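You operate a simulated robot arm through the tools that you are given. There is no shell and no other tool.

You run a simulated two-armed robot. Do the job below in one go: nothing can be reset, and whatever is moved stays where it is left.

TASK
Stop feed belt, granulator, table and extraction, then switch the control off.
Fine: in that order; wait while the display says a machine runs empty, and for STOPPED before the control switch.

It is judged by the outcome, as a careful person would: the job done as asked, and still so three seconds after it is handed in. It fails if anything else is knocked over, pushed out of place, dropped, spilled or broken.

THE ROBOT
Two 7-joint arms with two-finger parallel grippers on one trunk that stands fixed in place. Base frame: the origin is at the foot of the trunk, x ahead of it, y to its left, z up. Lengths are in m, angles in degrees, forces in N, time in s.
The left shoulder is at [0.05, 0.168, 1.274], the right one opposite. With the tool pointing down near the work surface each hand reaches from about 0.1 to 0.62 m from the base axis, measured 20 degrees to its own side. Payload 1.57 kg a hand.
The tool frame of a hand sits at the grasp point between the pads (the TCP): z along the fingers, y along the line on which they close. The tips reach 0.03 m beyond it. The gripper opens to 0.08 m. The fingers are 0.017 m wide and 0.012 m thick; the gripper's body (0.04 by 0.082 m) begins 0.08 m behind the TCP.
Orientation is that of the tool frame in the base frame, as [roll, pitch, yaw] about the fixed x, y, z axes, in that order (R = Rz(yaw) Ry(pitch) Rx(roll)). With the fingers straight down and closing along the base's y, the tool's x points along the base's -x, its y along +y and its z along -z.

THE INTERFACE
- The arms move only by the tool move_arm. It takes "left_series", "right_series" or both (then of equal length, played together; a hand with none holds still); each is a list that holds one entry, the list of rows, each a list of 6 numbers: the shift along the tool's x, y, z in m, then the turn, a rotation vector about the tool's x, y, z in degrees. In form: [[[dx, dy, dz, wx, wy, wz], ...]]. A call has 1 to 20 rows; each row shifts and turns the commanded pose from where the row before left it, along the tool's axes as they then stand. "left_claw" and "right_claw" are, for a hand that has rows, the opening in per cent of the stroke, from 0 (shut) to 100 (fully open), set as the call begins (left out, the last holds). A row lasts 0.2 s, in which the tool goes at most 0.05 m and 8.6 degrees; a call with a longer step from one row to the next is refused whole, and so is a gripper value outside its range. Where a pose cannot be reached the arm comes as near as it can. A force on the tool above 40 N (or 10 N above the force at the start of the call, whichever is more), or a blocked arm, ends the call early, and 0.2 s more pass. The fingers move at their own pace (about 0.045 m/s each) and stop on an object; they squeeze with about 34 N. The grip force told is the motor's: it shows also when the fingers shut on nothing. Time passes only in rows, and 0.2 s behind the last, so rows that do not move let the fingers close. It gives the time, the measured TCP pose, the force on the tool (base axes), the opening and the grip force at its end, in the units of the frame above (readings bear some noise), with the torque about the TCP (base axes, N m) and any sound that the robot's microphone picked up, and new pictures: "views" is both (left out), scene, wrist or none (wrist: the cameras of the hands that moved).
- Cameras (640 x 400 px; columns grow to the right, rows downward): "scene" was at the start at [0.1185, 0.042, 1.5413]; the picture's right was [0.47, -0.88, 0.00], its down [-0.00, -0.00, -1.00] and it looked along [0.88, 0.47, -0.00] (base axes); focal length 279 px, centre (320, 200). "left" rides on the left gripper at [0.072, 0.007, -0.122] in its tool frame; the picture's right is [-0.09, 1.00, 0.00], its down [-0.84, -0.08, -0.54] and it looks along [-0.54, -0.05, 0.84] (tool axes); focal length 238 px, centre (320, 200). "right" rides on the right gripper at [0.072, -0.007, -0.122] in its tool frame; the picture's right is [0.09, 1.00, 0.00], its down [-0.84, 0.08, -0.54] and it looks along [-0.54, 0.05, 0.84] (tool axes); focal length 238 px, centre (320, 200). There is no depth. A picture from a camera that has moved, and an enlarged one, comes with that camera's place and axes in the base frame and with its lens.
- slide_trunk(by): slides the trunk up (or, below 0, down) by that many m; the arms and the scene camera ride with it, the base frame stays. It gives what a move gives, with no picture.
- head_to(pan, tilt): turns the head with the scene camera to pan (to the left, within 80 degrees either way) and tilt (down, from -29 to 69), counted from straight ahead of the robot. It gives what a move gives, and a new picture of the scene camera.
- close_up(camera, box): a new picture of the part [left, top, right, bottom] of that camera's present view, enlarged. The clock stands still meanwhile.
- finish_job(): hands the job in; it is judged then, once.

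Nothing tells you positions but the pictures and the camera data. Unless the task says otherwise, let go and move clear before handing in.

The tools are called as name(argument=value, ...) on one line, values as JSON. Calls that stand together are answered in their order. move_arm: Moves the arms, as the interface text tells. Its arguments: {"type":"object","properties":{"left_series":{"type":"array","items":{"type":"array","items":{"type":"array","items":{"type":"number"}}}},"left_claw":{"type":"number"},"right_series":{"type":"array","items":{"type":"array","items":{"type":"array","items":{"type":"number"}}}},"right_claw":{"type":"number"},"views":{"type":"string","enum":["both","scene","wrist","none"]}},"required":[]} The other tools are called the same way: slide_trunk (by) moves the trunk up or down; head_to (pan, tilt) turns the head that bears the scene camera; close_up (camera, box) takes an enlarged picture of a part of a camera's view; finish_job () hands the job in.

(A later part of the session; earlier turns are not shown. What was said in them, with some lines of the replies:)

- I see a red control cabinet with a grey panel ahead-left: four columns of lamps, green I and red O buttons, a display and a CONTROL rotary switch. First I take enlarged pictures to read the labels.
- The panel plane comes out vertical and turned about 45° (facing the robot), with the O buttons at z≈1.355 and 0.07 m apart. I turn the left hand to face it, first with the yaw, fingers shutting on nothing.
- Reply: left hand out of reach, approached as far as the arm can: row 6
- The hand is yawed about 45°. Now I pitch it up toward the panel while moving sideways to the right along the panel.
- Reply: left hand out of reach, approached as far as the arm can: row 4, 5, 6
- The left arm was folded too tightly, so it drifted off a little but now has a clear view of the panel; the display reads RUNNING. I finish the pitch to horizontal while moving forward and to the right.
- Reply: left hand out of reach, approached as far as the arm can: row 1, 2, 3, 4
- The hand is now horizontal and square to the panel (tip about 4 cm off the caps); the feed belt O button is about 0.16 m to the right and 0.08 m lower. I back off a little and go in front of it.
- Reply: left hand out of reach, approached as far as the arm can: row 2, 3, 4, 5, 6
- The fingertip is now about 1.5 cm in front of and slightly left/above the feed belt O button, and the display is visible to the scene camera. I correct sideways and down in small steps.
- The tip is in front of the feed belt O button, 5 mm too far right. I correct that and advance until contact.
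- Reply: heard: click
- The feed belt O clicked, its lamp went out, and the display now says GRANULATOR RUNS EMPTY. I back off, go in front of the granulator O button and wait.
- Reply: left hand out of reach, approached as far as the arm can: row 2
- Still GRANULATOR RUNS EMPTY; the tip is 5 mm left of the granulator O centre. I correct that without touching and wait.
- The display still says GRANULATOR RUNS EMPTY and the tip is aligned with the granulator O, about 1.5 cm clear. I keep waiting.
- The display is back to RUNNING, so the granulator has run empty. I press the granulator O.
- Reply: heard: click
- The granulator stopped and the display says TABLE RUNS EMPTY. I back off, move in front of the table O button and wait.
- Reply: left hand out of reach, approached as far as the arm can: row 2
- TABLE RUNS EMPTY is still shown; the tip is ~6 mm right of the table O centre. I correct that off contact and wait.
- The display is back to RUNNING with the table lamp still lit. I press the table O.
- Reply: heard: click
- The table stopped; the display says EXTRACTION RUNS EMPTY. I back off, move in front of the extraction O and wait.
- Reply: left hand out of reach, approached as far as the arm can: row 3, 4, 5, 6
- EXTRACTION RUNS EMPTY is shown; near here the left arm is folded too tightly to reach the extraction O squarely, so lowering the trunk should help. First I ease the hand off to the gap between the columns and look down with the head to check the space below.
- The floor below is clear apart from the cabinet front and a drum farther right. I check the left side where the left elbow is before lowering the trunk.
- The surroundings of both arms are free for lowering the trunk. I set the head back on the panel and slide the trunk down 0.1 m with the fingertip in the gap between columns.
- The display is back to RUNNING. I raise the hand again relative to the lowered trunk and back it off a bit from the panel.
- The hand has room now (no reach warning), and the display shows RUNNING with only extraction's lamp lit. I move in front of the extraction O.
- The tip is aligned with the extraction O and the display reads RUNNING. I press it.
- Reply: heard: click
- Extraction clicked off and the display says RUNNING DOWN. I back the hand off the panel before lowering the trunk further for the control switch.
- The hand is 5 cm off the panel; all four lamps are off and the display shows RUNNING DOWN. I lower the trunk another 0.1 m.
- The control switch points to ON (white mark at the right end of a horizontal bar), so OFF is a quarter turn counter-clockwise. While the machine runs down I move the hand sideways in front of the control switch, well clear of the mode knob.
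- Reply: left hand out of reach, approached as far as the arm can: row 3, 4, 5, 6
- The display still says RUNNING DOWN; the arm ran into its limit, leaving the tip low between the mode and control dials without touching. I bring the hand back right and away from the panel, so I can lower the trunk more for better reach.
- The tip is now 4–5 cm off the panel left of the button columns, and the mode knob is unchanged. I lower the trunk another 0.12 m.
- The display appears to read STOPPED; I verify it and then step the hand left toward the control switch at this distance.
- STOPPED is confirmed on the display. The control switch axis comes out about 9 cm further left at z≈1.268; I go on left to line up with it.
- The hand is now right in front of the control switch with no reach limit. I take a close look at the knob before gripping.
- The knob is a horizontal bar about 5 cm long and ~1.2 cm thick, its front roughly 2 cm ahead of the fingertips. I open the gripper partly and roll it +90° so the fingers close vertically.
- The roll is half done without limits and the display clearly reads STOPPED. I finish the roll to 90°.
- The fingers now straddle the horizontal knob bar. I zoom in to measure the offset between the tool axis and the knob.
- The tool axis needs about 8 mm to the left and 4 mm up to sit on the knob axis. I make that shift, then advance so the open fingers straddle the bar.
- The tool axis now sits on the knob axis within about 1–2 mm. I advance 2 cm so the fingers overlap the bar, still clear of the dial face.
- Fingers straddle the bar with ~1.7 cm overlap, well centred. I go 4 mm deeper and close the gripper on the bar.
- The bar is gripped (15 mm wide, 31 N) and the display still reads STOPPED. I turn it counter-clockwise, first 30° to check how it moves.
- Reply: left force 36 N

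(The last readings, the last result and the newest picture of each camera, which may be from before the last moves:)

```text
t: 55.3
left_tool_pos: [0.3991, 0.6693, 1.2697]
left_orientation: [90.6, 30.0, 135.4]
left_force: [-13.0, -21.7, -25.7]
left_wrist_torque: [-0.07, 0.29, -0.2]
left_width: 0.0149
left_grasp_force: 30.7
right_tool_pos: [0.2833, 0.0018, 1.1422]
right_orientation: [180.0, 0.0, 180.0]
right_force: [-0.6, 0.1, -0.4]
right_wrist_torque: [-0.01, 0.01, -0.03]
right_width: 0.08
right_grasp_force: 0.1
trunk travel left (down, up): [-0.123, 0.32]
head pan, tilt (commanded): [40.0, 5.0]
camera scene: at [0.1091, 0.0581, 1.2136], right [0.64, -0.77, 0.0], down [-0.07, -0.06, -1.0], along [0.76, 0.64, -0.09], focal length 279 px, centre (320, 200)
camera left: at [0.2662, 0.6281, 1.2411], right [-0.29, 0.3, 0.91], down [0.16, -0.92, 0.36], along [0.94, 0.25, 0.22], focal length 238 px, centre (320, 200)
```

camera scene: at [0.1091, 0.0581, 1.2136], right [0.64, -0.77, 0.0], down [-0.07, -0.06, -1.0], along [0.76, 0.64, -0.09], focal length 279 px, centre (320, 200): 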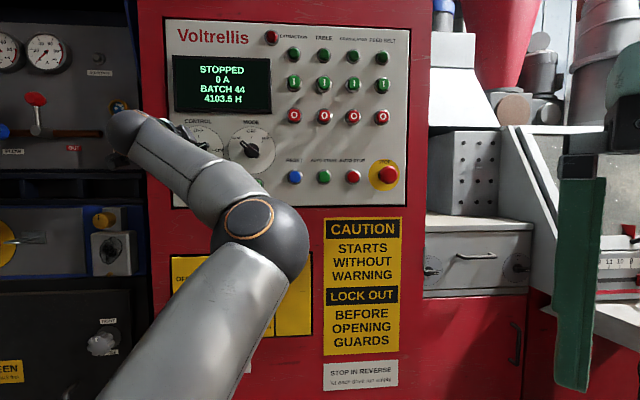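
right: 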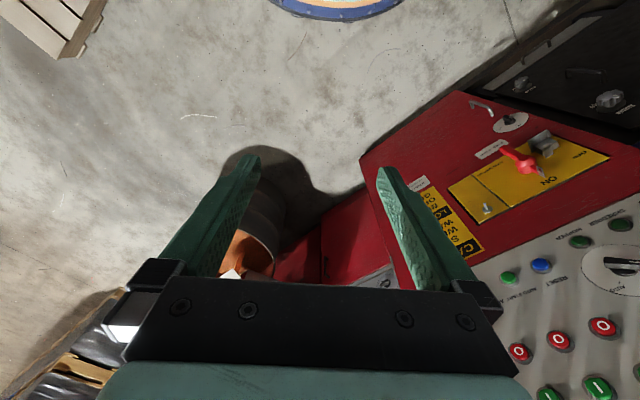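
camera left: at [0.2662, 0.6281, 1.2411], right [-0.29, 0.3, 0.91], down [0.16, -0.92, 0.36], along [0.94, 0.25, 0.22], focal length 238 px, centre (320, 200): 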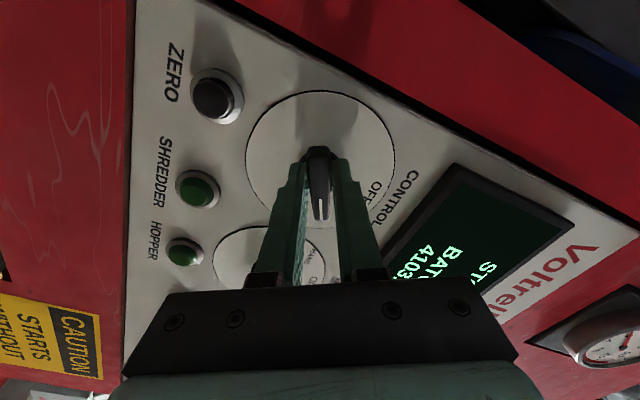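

The knob follows (30° turned), but the force has built up to ~36 N because the knob's axis lies about 5 mm right of my tool axis and the tips press on the collar. I relax it with a small corrective shift.

move_arm(left_series=[[[0.0004, -0.0013, -0.0015, 0, 0, 0], [0.0003, -0.0012, -0.0015, 0, 0, 0], [0, 0, 0, 0, 0, 0]]], left_claw=0, views="wrist")

close_up(camera="left", box=[220, 90, 420, 250])

```text
t: 56.1
left_tool_pos: [0.3988, 0.6679, 1.2688]
left_orientation: [89.9, 29.8, 135.4]
left_force: [15.0, 22.0, 8.0]
left_wrist_torque: [0.05, -0.06, -0.25]
left_width: 0.0152
left_grasp_force: 30.5
right_tool_pos: [0.2856, 0.0044, 1.1429]
right_orientation: [-179.9, 0.0, 180.0]
right_force: [-0.5, 0.2, -0.1]
right_wrist_torque: [0.0, -0.01, -0.01]
right_width: 0.08
right_grasp_force: 0.0
trunk travel left (down, up): [-0.123, 0.32]
head pan, tilt (commanded): [40.0, 5.0]
camera left: at [0.2664, 0.6276, 1.2396], right [-0.3, 0.29, 0.91], down [0.16, -0.92, 0.35], along [0.94, 0.25, 0.23], focal length 238 px, centre (320, 200)
```

left: 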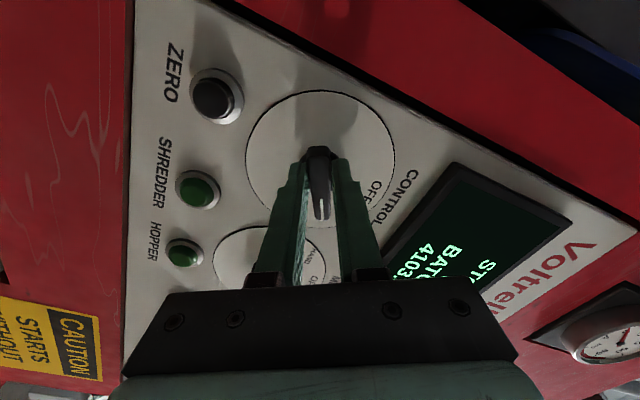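

```text
2.50 times, centred on (320, 170) of left
camera zoom: at [0.2664, 0.6276, 1.2396], right [-0.3, 0.29, 0.91], down [0.16, -0.92, 0.35], along [0.94, 0.25, 0.23], focal length 596 px, centre (320, 275)
```

zoom: 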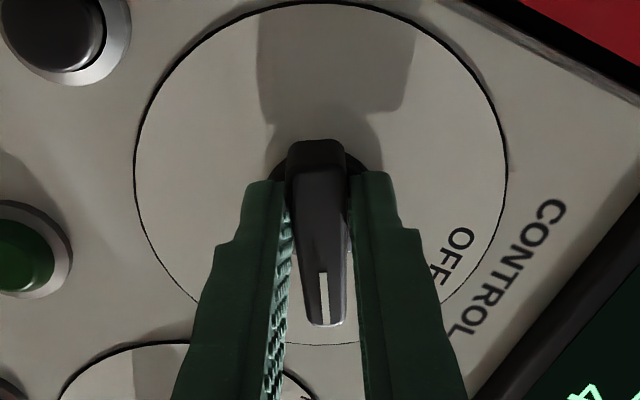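

The knob sits at about 30°, and the force has now slightly overshot the other way (grip friction). I split the difference and continue turning about the knob's own axis, three rows at a time.

move_arm(left_series=[[[0, 0.0006, 0.0014, 0, 0, 0], [0, -0.0005, 0, 0, 0, -7.5], [0, -0.0005, 0, 0, 0, -7.5], [0, -0.0005, 0, 0, 0, -7.5], [0, 0, 0, 0, 0, 0]]], left_claw=0, views="both")

```text
t: 57.3
left_tool_pos: [0.3993, 0.6662, 1.2669]
left_orientation: [90.6, 52.5, 135.6]
left_force: [-2.9, -4.7, -12.8]
left_wrist_torque: [0.09, 0.0, -0.28]
left_width: 0.0152
left_grasp_force: 30.9
right_tool_pos: [0.284, 0.0019, 1.1416]
right_orientation: [180.0, 0.0, 180.0]
right_force: [-1.4, 0.1, -0.1]
right_wrist_torque: [-0.01, 0.02, 0.01]
right_width: 0.0801
right_grasp_force: 0.2
trunk travel left (down, up): [-0.123, 0.32]
head pan, tilt (commanded): [40.0, 5.0]
camera scene: at [0.1096, 0.0592, 1.2136], right [0.64, -0.77, 0.0], down [-0.07, -0.06, -1.0], along [0.76, 0.64, -0.09], focal length 279 px, centre (320, 200)
camera left: at [0.2789, 0.6145, 1.2158], right [-0.52, 0.52, 0.68], down [0.03, -0.78, 0.62], along [0.85, 0.34, 0.39], focal length 238 px, centre (320, 200)
```

scene: 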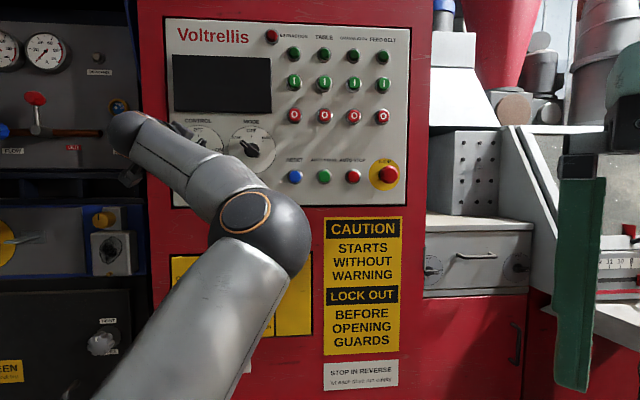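
left: 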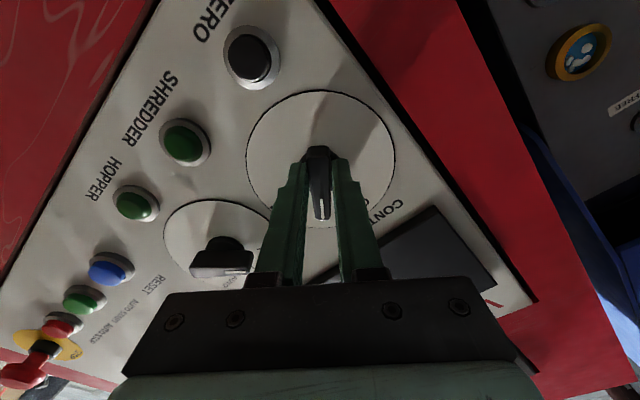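

The display has gone dark at about 52°, so the control is switching off; I carry on to the full OFF position.

move_arm(left_series=[[[0.0004, -0.0008, -0.0003, 0, 0, -7.5], [0.0003, -0.0007, 0, 0, 0, -7.5], [0, -0.0005, 0, 0, 0, -7.5], [0, 0, 0, 0, 0, 0]]], left_claw=0, views="both")

```text
t: 58.3
left_tool_pos: [0.3997, 0.6647, 1.266]
left_orientation: [91.0, 75.0, 136.1]
left_force: [1.7, -2.3, -11.2]
left_wrist_torque: [-0.39, 0.42, -0.04]
left_width: 0.0153
left_grasp_force: 30.4
right_tool_pos: [0.2853, 0.0022, 1.1422]
right_orientation: [179.9, -0.2, 180.0]
right_force: [-0.4, 0.1, 0.1]
right_wrist_torque: [0.0, 0.01, -0.01]
right_width: 0.0802
right_grasp_force: 0.1
trunk travel left (down, up): [-0.123, 0.32]
head pan, tilt (commanded): [40.0, 5.0]
camera scene: at [0.1104, 0.0593, 1.2136], right [0.64, -0.77, 0.0], down [-0.07, -0.06, -1.0], along [0.76, 0.64, -0.09], focal length 279 px, centre (320, 200)
camera left: at [0.2972, 0.5965, 1.1998], right [-0.66, 0.66, 0.35], down [-0.17, -0.59, 0.79], along [0.73, 0.47, 0.5], focal length 238 px, centre (320, 200)
```

scene: 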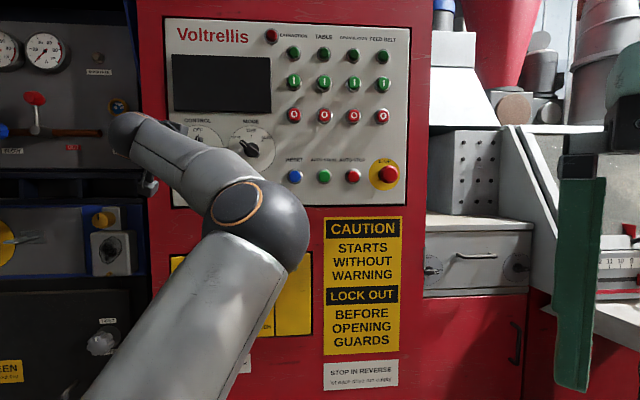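
left: 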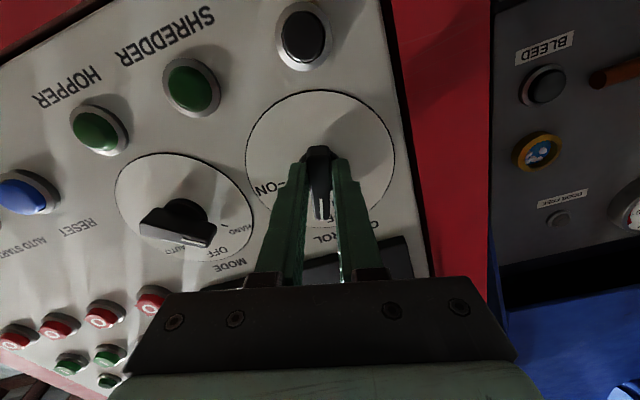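

At 75° with moderate force. I turn the last 15° to OFF.

move_arm(left_series=[[[0.0006, -0.0005, 0, 0, 0, -7.5], [0.0004, -0.0005, 0, 0, 0, -7.5], [0, 0, 0, 0, 0, 0]]], left_claw=0, views="both")

close_up(camera="left", box=[220, 90, 420, 250])

```text
t: 59.1
left_tool_pos: [0.4006, 0.6635, 1.2666]
left_orientation: [138.9, 90.0, -175.9]
left_force: [6.9, 1.0, -2.8]
left_wrist_torque: [-0.47, 0.51, -0.27]
left_width: 0.015
left_grasp_force: 30.7
right_tool_pos: [0.2847, 0.0032, 1.1426]
right_orientation: [-180.0, -0.1, 180.0]
right_force: [1.6, -0.2, 0.2]
right_wrist_torque: [0.02, -0.01, 0.04]
right_width: 0.0801
right_grasp_force: 0.0
trunk travel left (down, up): [-0.123, 0.32]
head pan, tilt (commanded): [40.0, 5.0]
camera scene: at [0.1106, 0.059, 1.2137], right [0.64, -0.77, 0.0], down [-0.07, -0.06, -1.0], along [0.76, 0.64, -0.09], focal length 279 px, centre (320, 200)
camera left: at [0.3114, 0.5826, 1.195], right [-0.71, 0.7, 0.09], down [-0.33, -0.44, 0.84], along [0.63, 0.56, 0.54], focal length 238 px, centre (320, 200)
```

scene: 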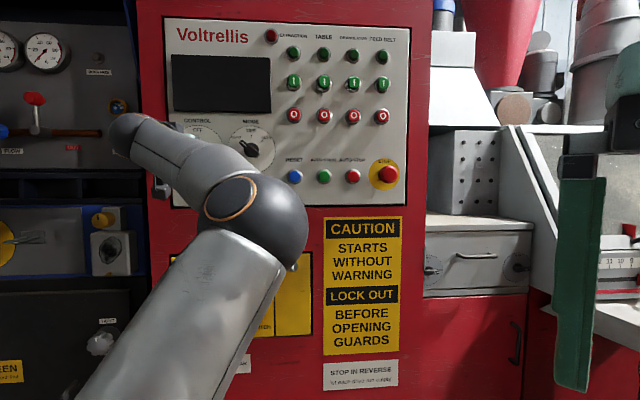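
left: 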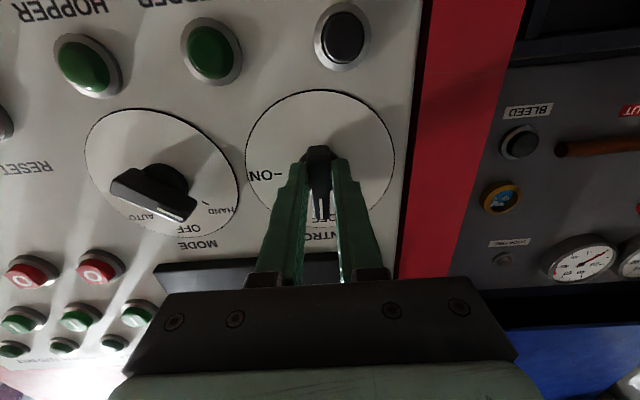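

```text
2.50 times, centred on (320, 170) of left
camera zoom: at [0.3114, 0.5826, 1.195], right [-0.71, 0.7, 0.09], down [-0.33, -0.44, 0.84], along [0.63, 0.56, 0.54], focal length 596 px, centre (320, 275)
```

zoom: 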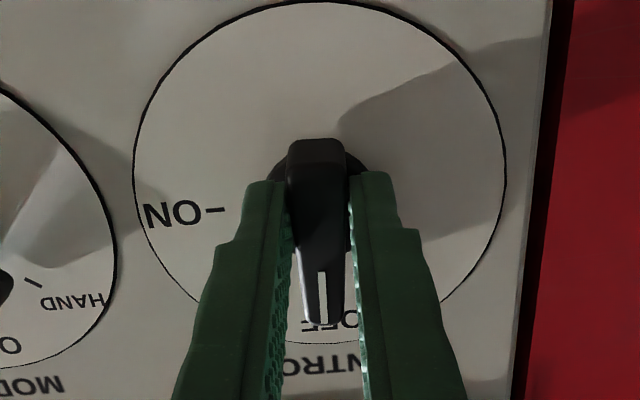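

The pointer is now vertical at OFF and the display is dark. I release the knob and back straight off.

move_arm(left_series=[[[0, 0, 0, 0, 0, 0], [0, 0, 0, 0, 0, 0], [0, 0, 0, 0, 0, 0], [0, 0, 0, 0, 0, 0]]], left_claw=60, views="wrist")

move_arm(left_series=[[[0, 0, -0.01, 0, 0, 0], [0, 0, -0.015, 0, 0, 0], [0, 0, -0.015, 0, 0, 0], [0, 0, -0.01, 0, 0, 0], [0, 0, 0, 0, 0, 0]]], left_claw=60, views="both")

close_up(camera="left", box=[160, 50, 420, 260])

```text
t: 60.1
left_tool_pos: [0.3996, 0.6634, 1.2665]
left_orientation: [125.3, 89.8, 170.5]
left_force: [0.5, 0.7, 0.7]
left_wrist_torque: [0.02, 0.0, 0.02]
left_width: 0.048
left_grasp_force: 0.0
right_tool_pos: [0.2847, 0.0029, 1.1429]
right_orientation: [-179.9, 0.0, -180.0]
right_force: [0.5, 0.5, 0.7]
right_wrist_torque: [0.03, 0.0, 0.02]
right_width: 0.0799
right_grasp_force: 0.1
trunk travel left (down, up): [-0.123, 0.32]
head pan, tilt (commanded): [40.0, 5.0]
camera left: at [0.3095, 0.5826, 1.1951], right [-0.71, 0.7, 0.09], down [-0.32, -0.44, 0.84], along [0.63, 0.56, 0.54], focal length 238 px, centre (320, 200)
```

left: 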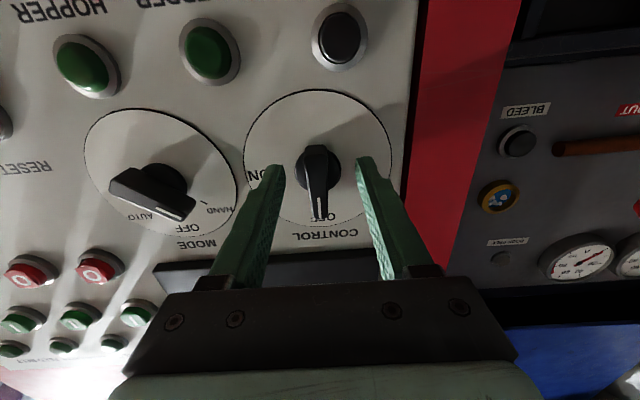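

```text
t: 61.3
left_tool_pos: [0.3631, 0.6287, 1.2664]
left_orientation: [111.7, 89.7, 157.0]
left_force: [0.6, -0.3, 0.1]
left_wrist_torque: [-0.06, -0.01, 0.01]
left_width: 0.0479
left_grasp_force: 0.1
right_tool_pos: [0.2845, 0.0013, 1.1439]
right_orientation: [-180.0, -0.1, 179.9]
right_force: [-0.2, 0.1, 0.0]
right_wrist_torque: [-0.02, -0.02, -0.02]
right_width: 0.0797
right_grasp_force: 0.1
trunk travel left (down, up): [-0.123, 0.32]
head pan, tilt (commanded): [40.0, 5.0]
camera scene: at [0.1093, 0.0586, 1.2138], right [0.64, -0.77, 0.0], down [-0.07, -0.06, -1.0], along [0.76, 0.64, -0.09], focal length 279 px, centre (320, 200)
camera left: at [0.2733, 0.5461, 1.1952], right [-0.71, 0.7, 0.09], down [-0.32, -0.44, 0.84], along [0.63, 0.56, 0.54], focal length 238 px, centre (320, 200)
```

scene: 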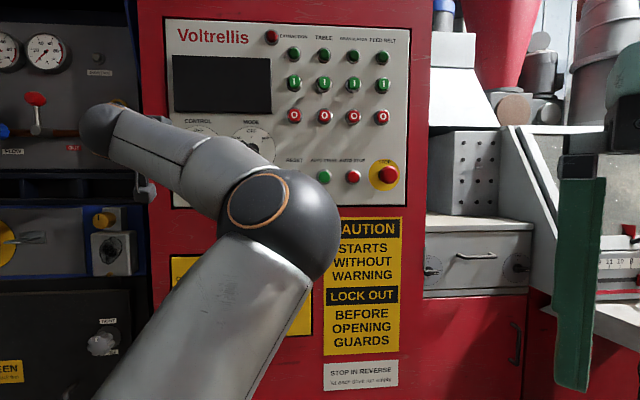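
left: 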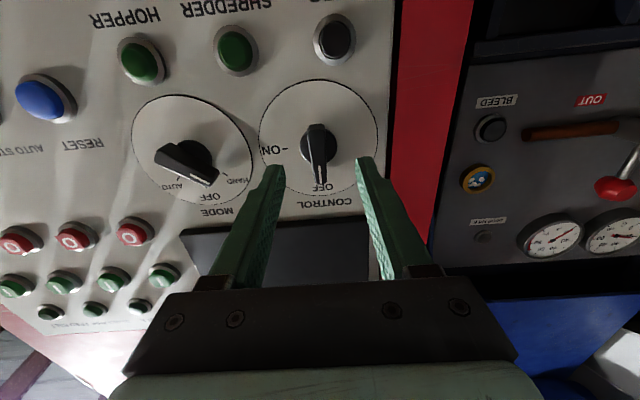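

```text
1.90 times, centred on (290, 155) of left
camera zoom: at [0.2733, 0.5461, 1.1952], right [-0.71, 0.7, 0.09], down [-0.32, -0.44, 0.84], along [0.63, 0.56, 0.54], focal length 454 px, centre (377, 286)
```

zoom: 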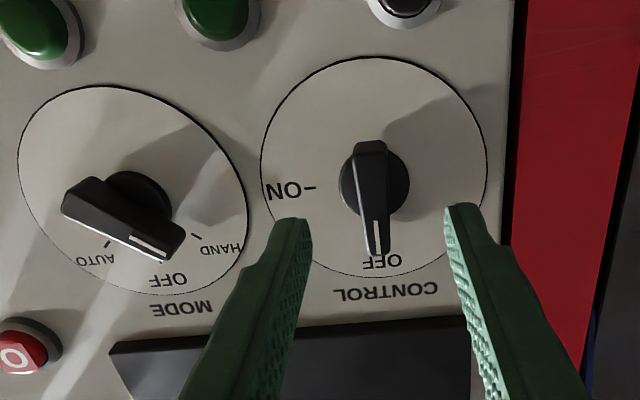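

The control switch stands at OFF, the mode knob is still on HAND, and all lamps and the display are dark. I back the hand off a bit farther and then check everything before handing in.

move_arm(left_series=[[[0, 0, -0.012, 0, 0, 0], [0, 0, -0.012, 0, 0, 0], [0, 0, -0.012, 0, 0, 0], [0, 0, 0, 0, 0, 0], [0, 0, 0, 0, 0, 0], [0, 0, 0, 0, 0, 0]]], left_claw=60, views="both")

close_up(camera="scene", box=[150, 10, 430, 220])

close_up(camera="left", box=[160, 50, 420, 260])

```text
t: 62.7
left_tool_pos: [0.3399, 0.6011, 1.2673]
left_orientation: [122.5, 89.8, 167.5]
left_force: [-0.2, -0.1, -0.3]
left_wrist_torque: [-0.02, 0.02, 0.0]
left_width: 0.048
left_grasp_force: 0.0
right_tool_pos: [0.284, 0.0019, 1.1426]
right_orientation: [179.9, 0.0, 180.0]
right_force: [0.8, -0.2, 0.5]
right_wrist_torque: [0.01, 0.02, -0.01]
right_width: 0.0799
right_grasp_force: 0.0
trunk travel left (down, up): [-0.123, 0.32]
head pan, tilt (commanded): [40.0, 5.0]
camera scene: at [0.1094, 0.0586, 1.2138], right [0.64, -0.77, 0.0], down [-0.07, -0.06, -1.0], along [0.76, 0.64, -0.09], focal length 279 px, centre (320, 200)
camera left: at [0.2487, 0.5208, 1.1952], right [-0.71, 0.7, 0.09], down [-0.32, -0.44, 0.84], along [0.63, 0.56, 0.54], focal length 238 px, centre (320, 200)
```

scene: 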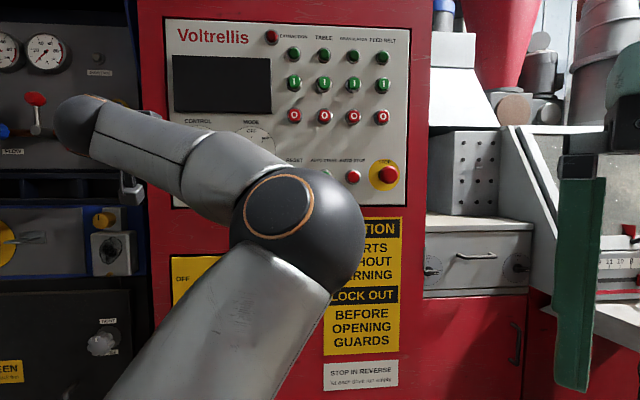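
left: 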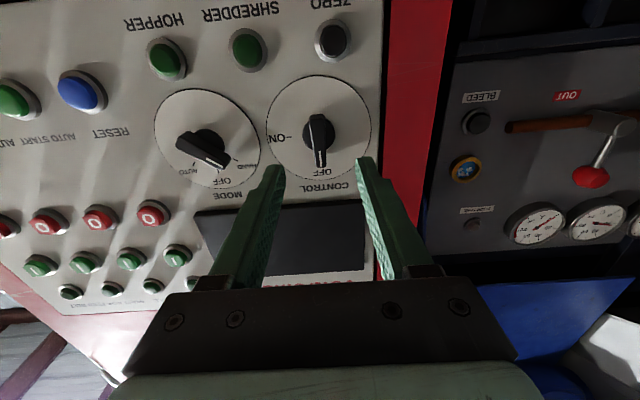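

```text
1.90 times, centred on (290, 115) of scene
camera zoom: at [0.1094, 0.0586, 1.2138], right [0.64, -0.77, 0.0], down [-0.07, -0.06, -1.0], along [0.76, 0.64, -0.09], focal length 532 px, centre (377, 362)
```

zoom: 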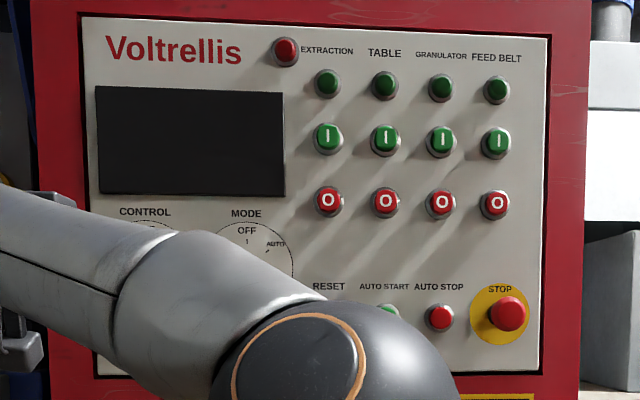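

```text
1.90 times, centred on (290, 155) of left
camera zoom: at [0.2487, 0.5208, 1.1952], right [-0.71, 0.7, 0.09], down [-0.32, -0.44, 0.84], along [0.63, 0.56, 0.54], focal length 454 px, centre (377, 286)
```

zoom: 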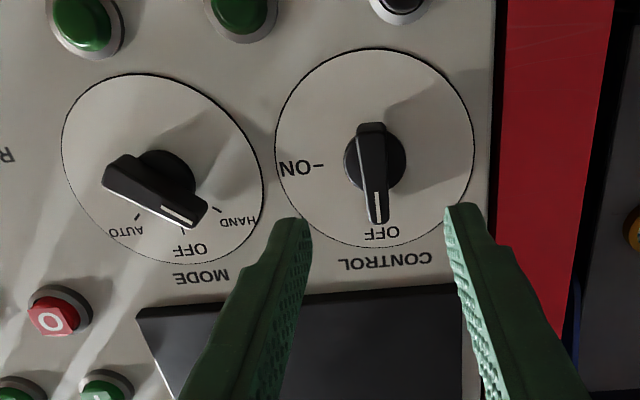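

All four machine lamps are off, the display is dark, the control switch points to OFF and the mode knob is still on HAND. The hand is open and about 6 cm clear of the panel, with nothing else touched, so I hand the job in.

finish_job()

```text
The job is handed in.
```

The four machines are stopped in the order you asked, and the control switch is at OFF. I handed the job in.

- **Stopping:** I pressed O on the feed belt, granulator, table and extraction in turn. Before each of the last three, I waited until its "runs empty" message cleared and the display read RUNNING again.
- **Control switch:** After extraction the display read RUNNING DOWN. I turned the switch only once it read STOPPED.
- **State at hand-in:** All four lamps and the display are dark, and the mode knob is still on HAND. I saw nothing else moved or disturbed.
- **Robot:** The left hand is open and about 6 cm clear of the panel. The trunk is 0.32 m lower than at the start, because the arm could not reach the last button and the switch from the original height.
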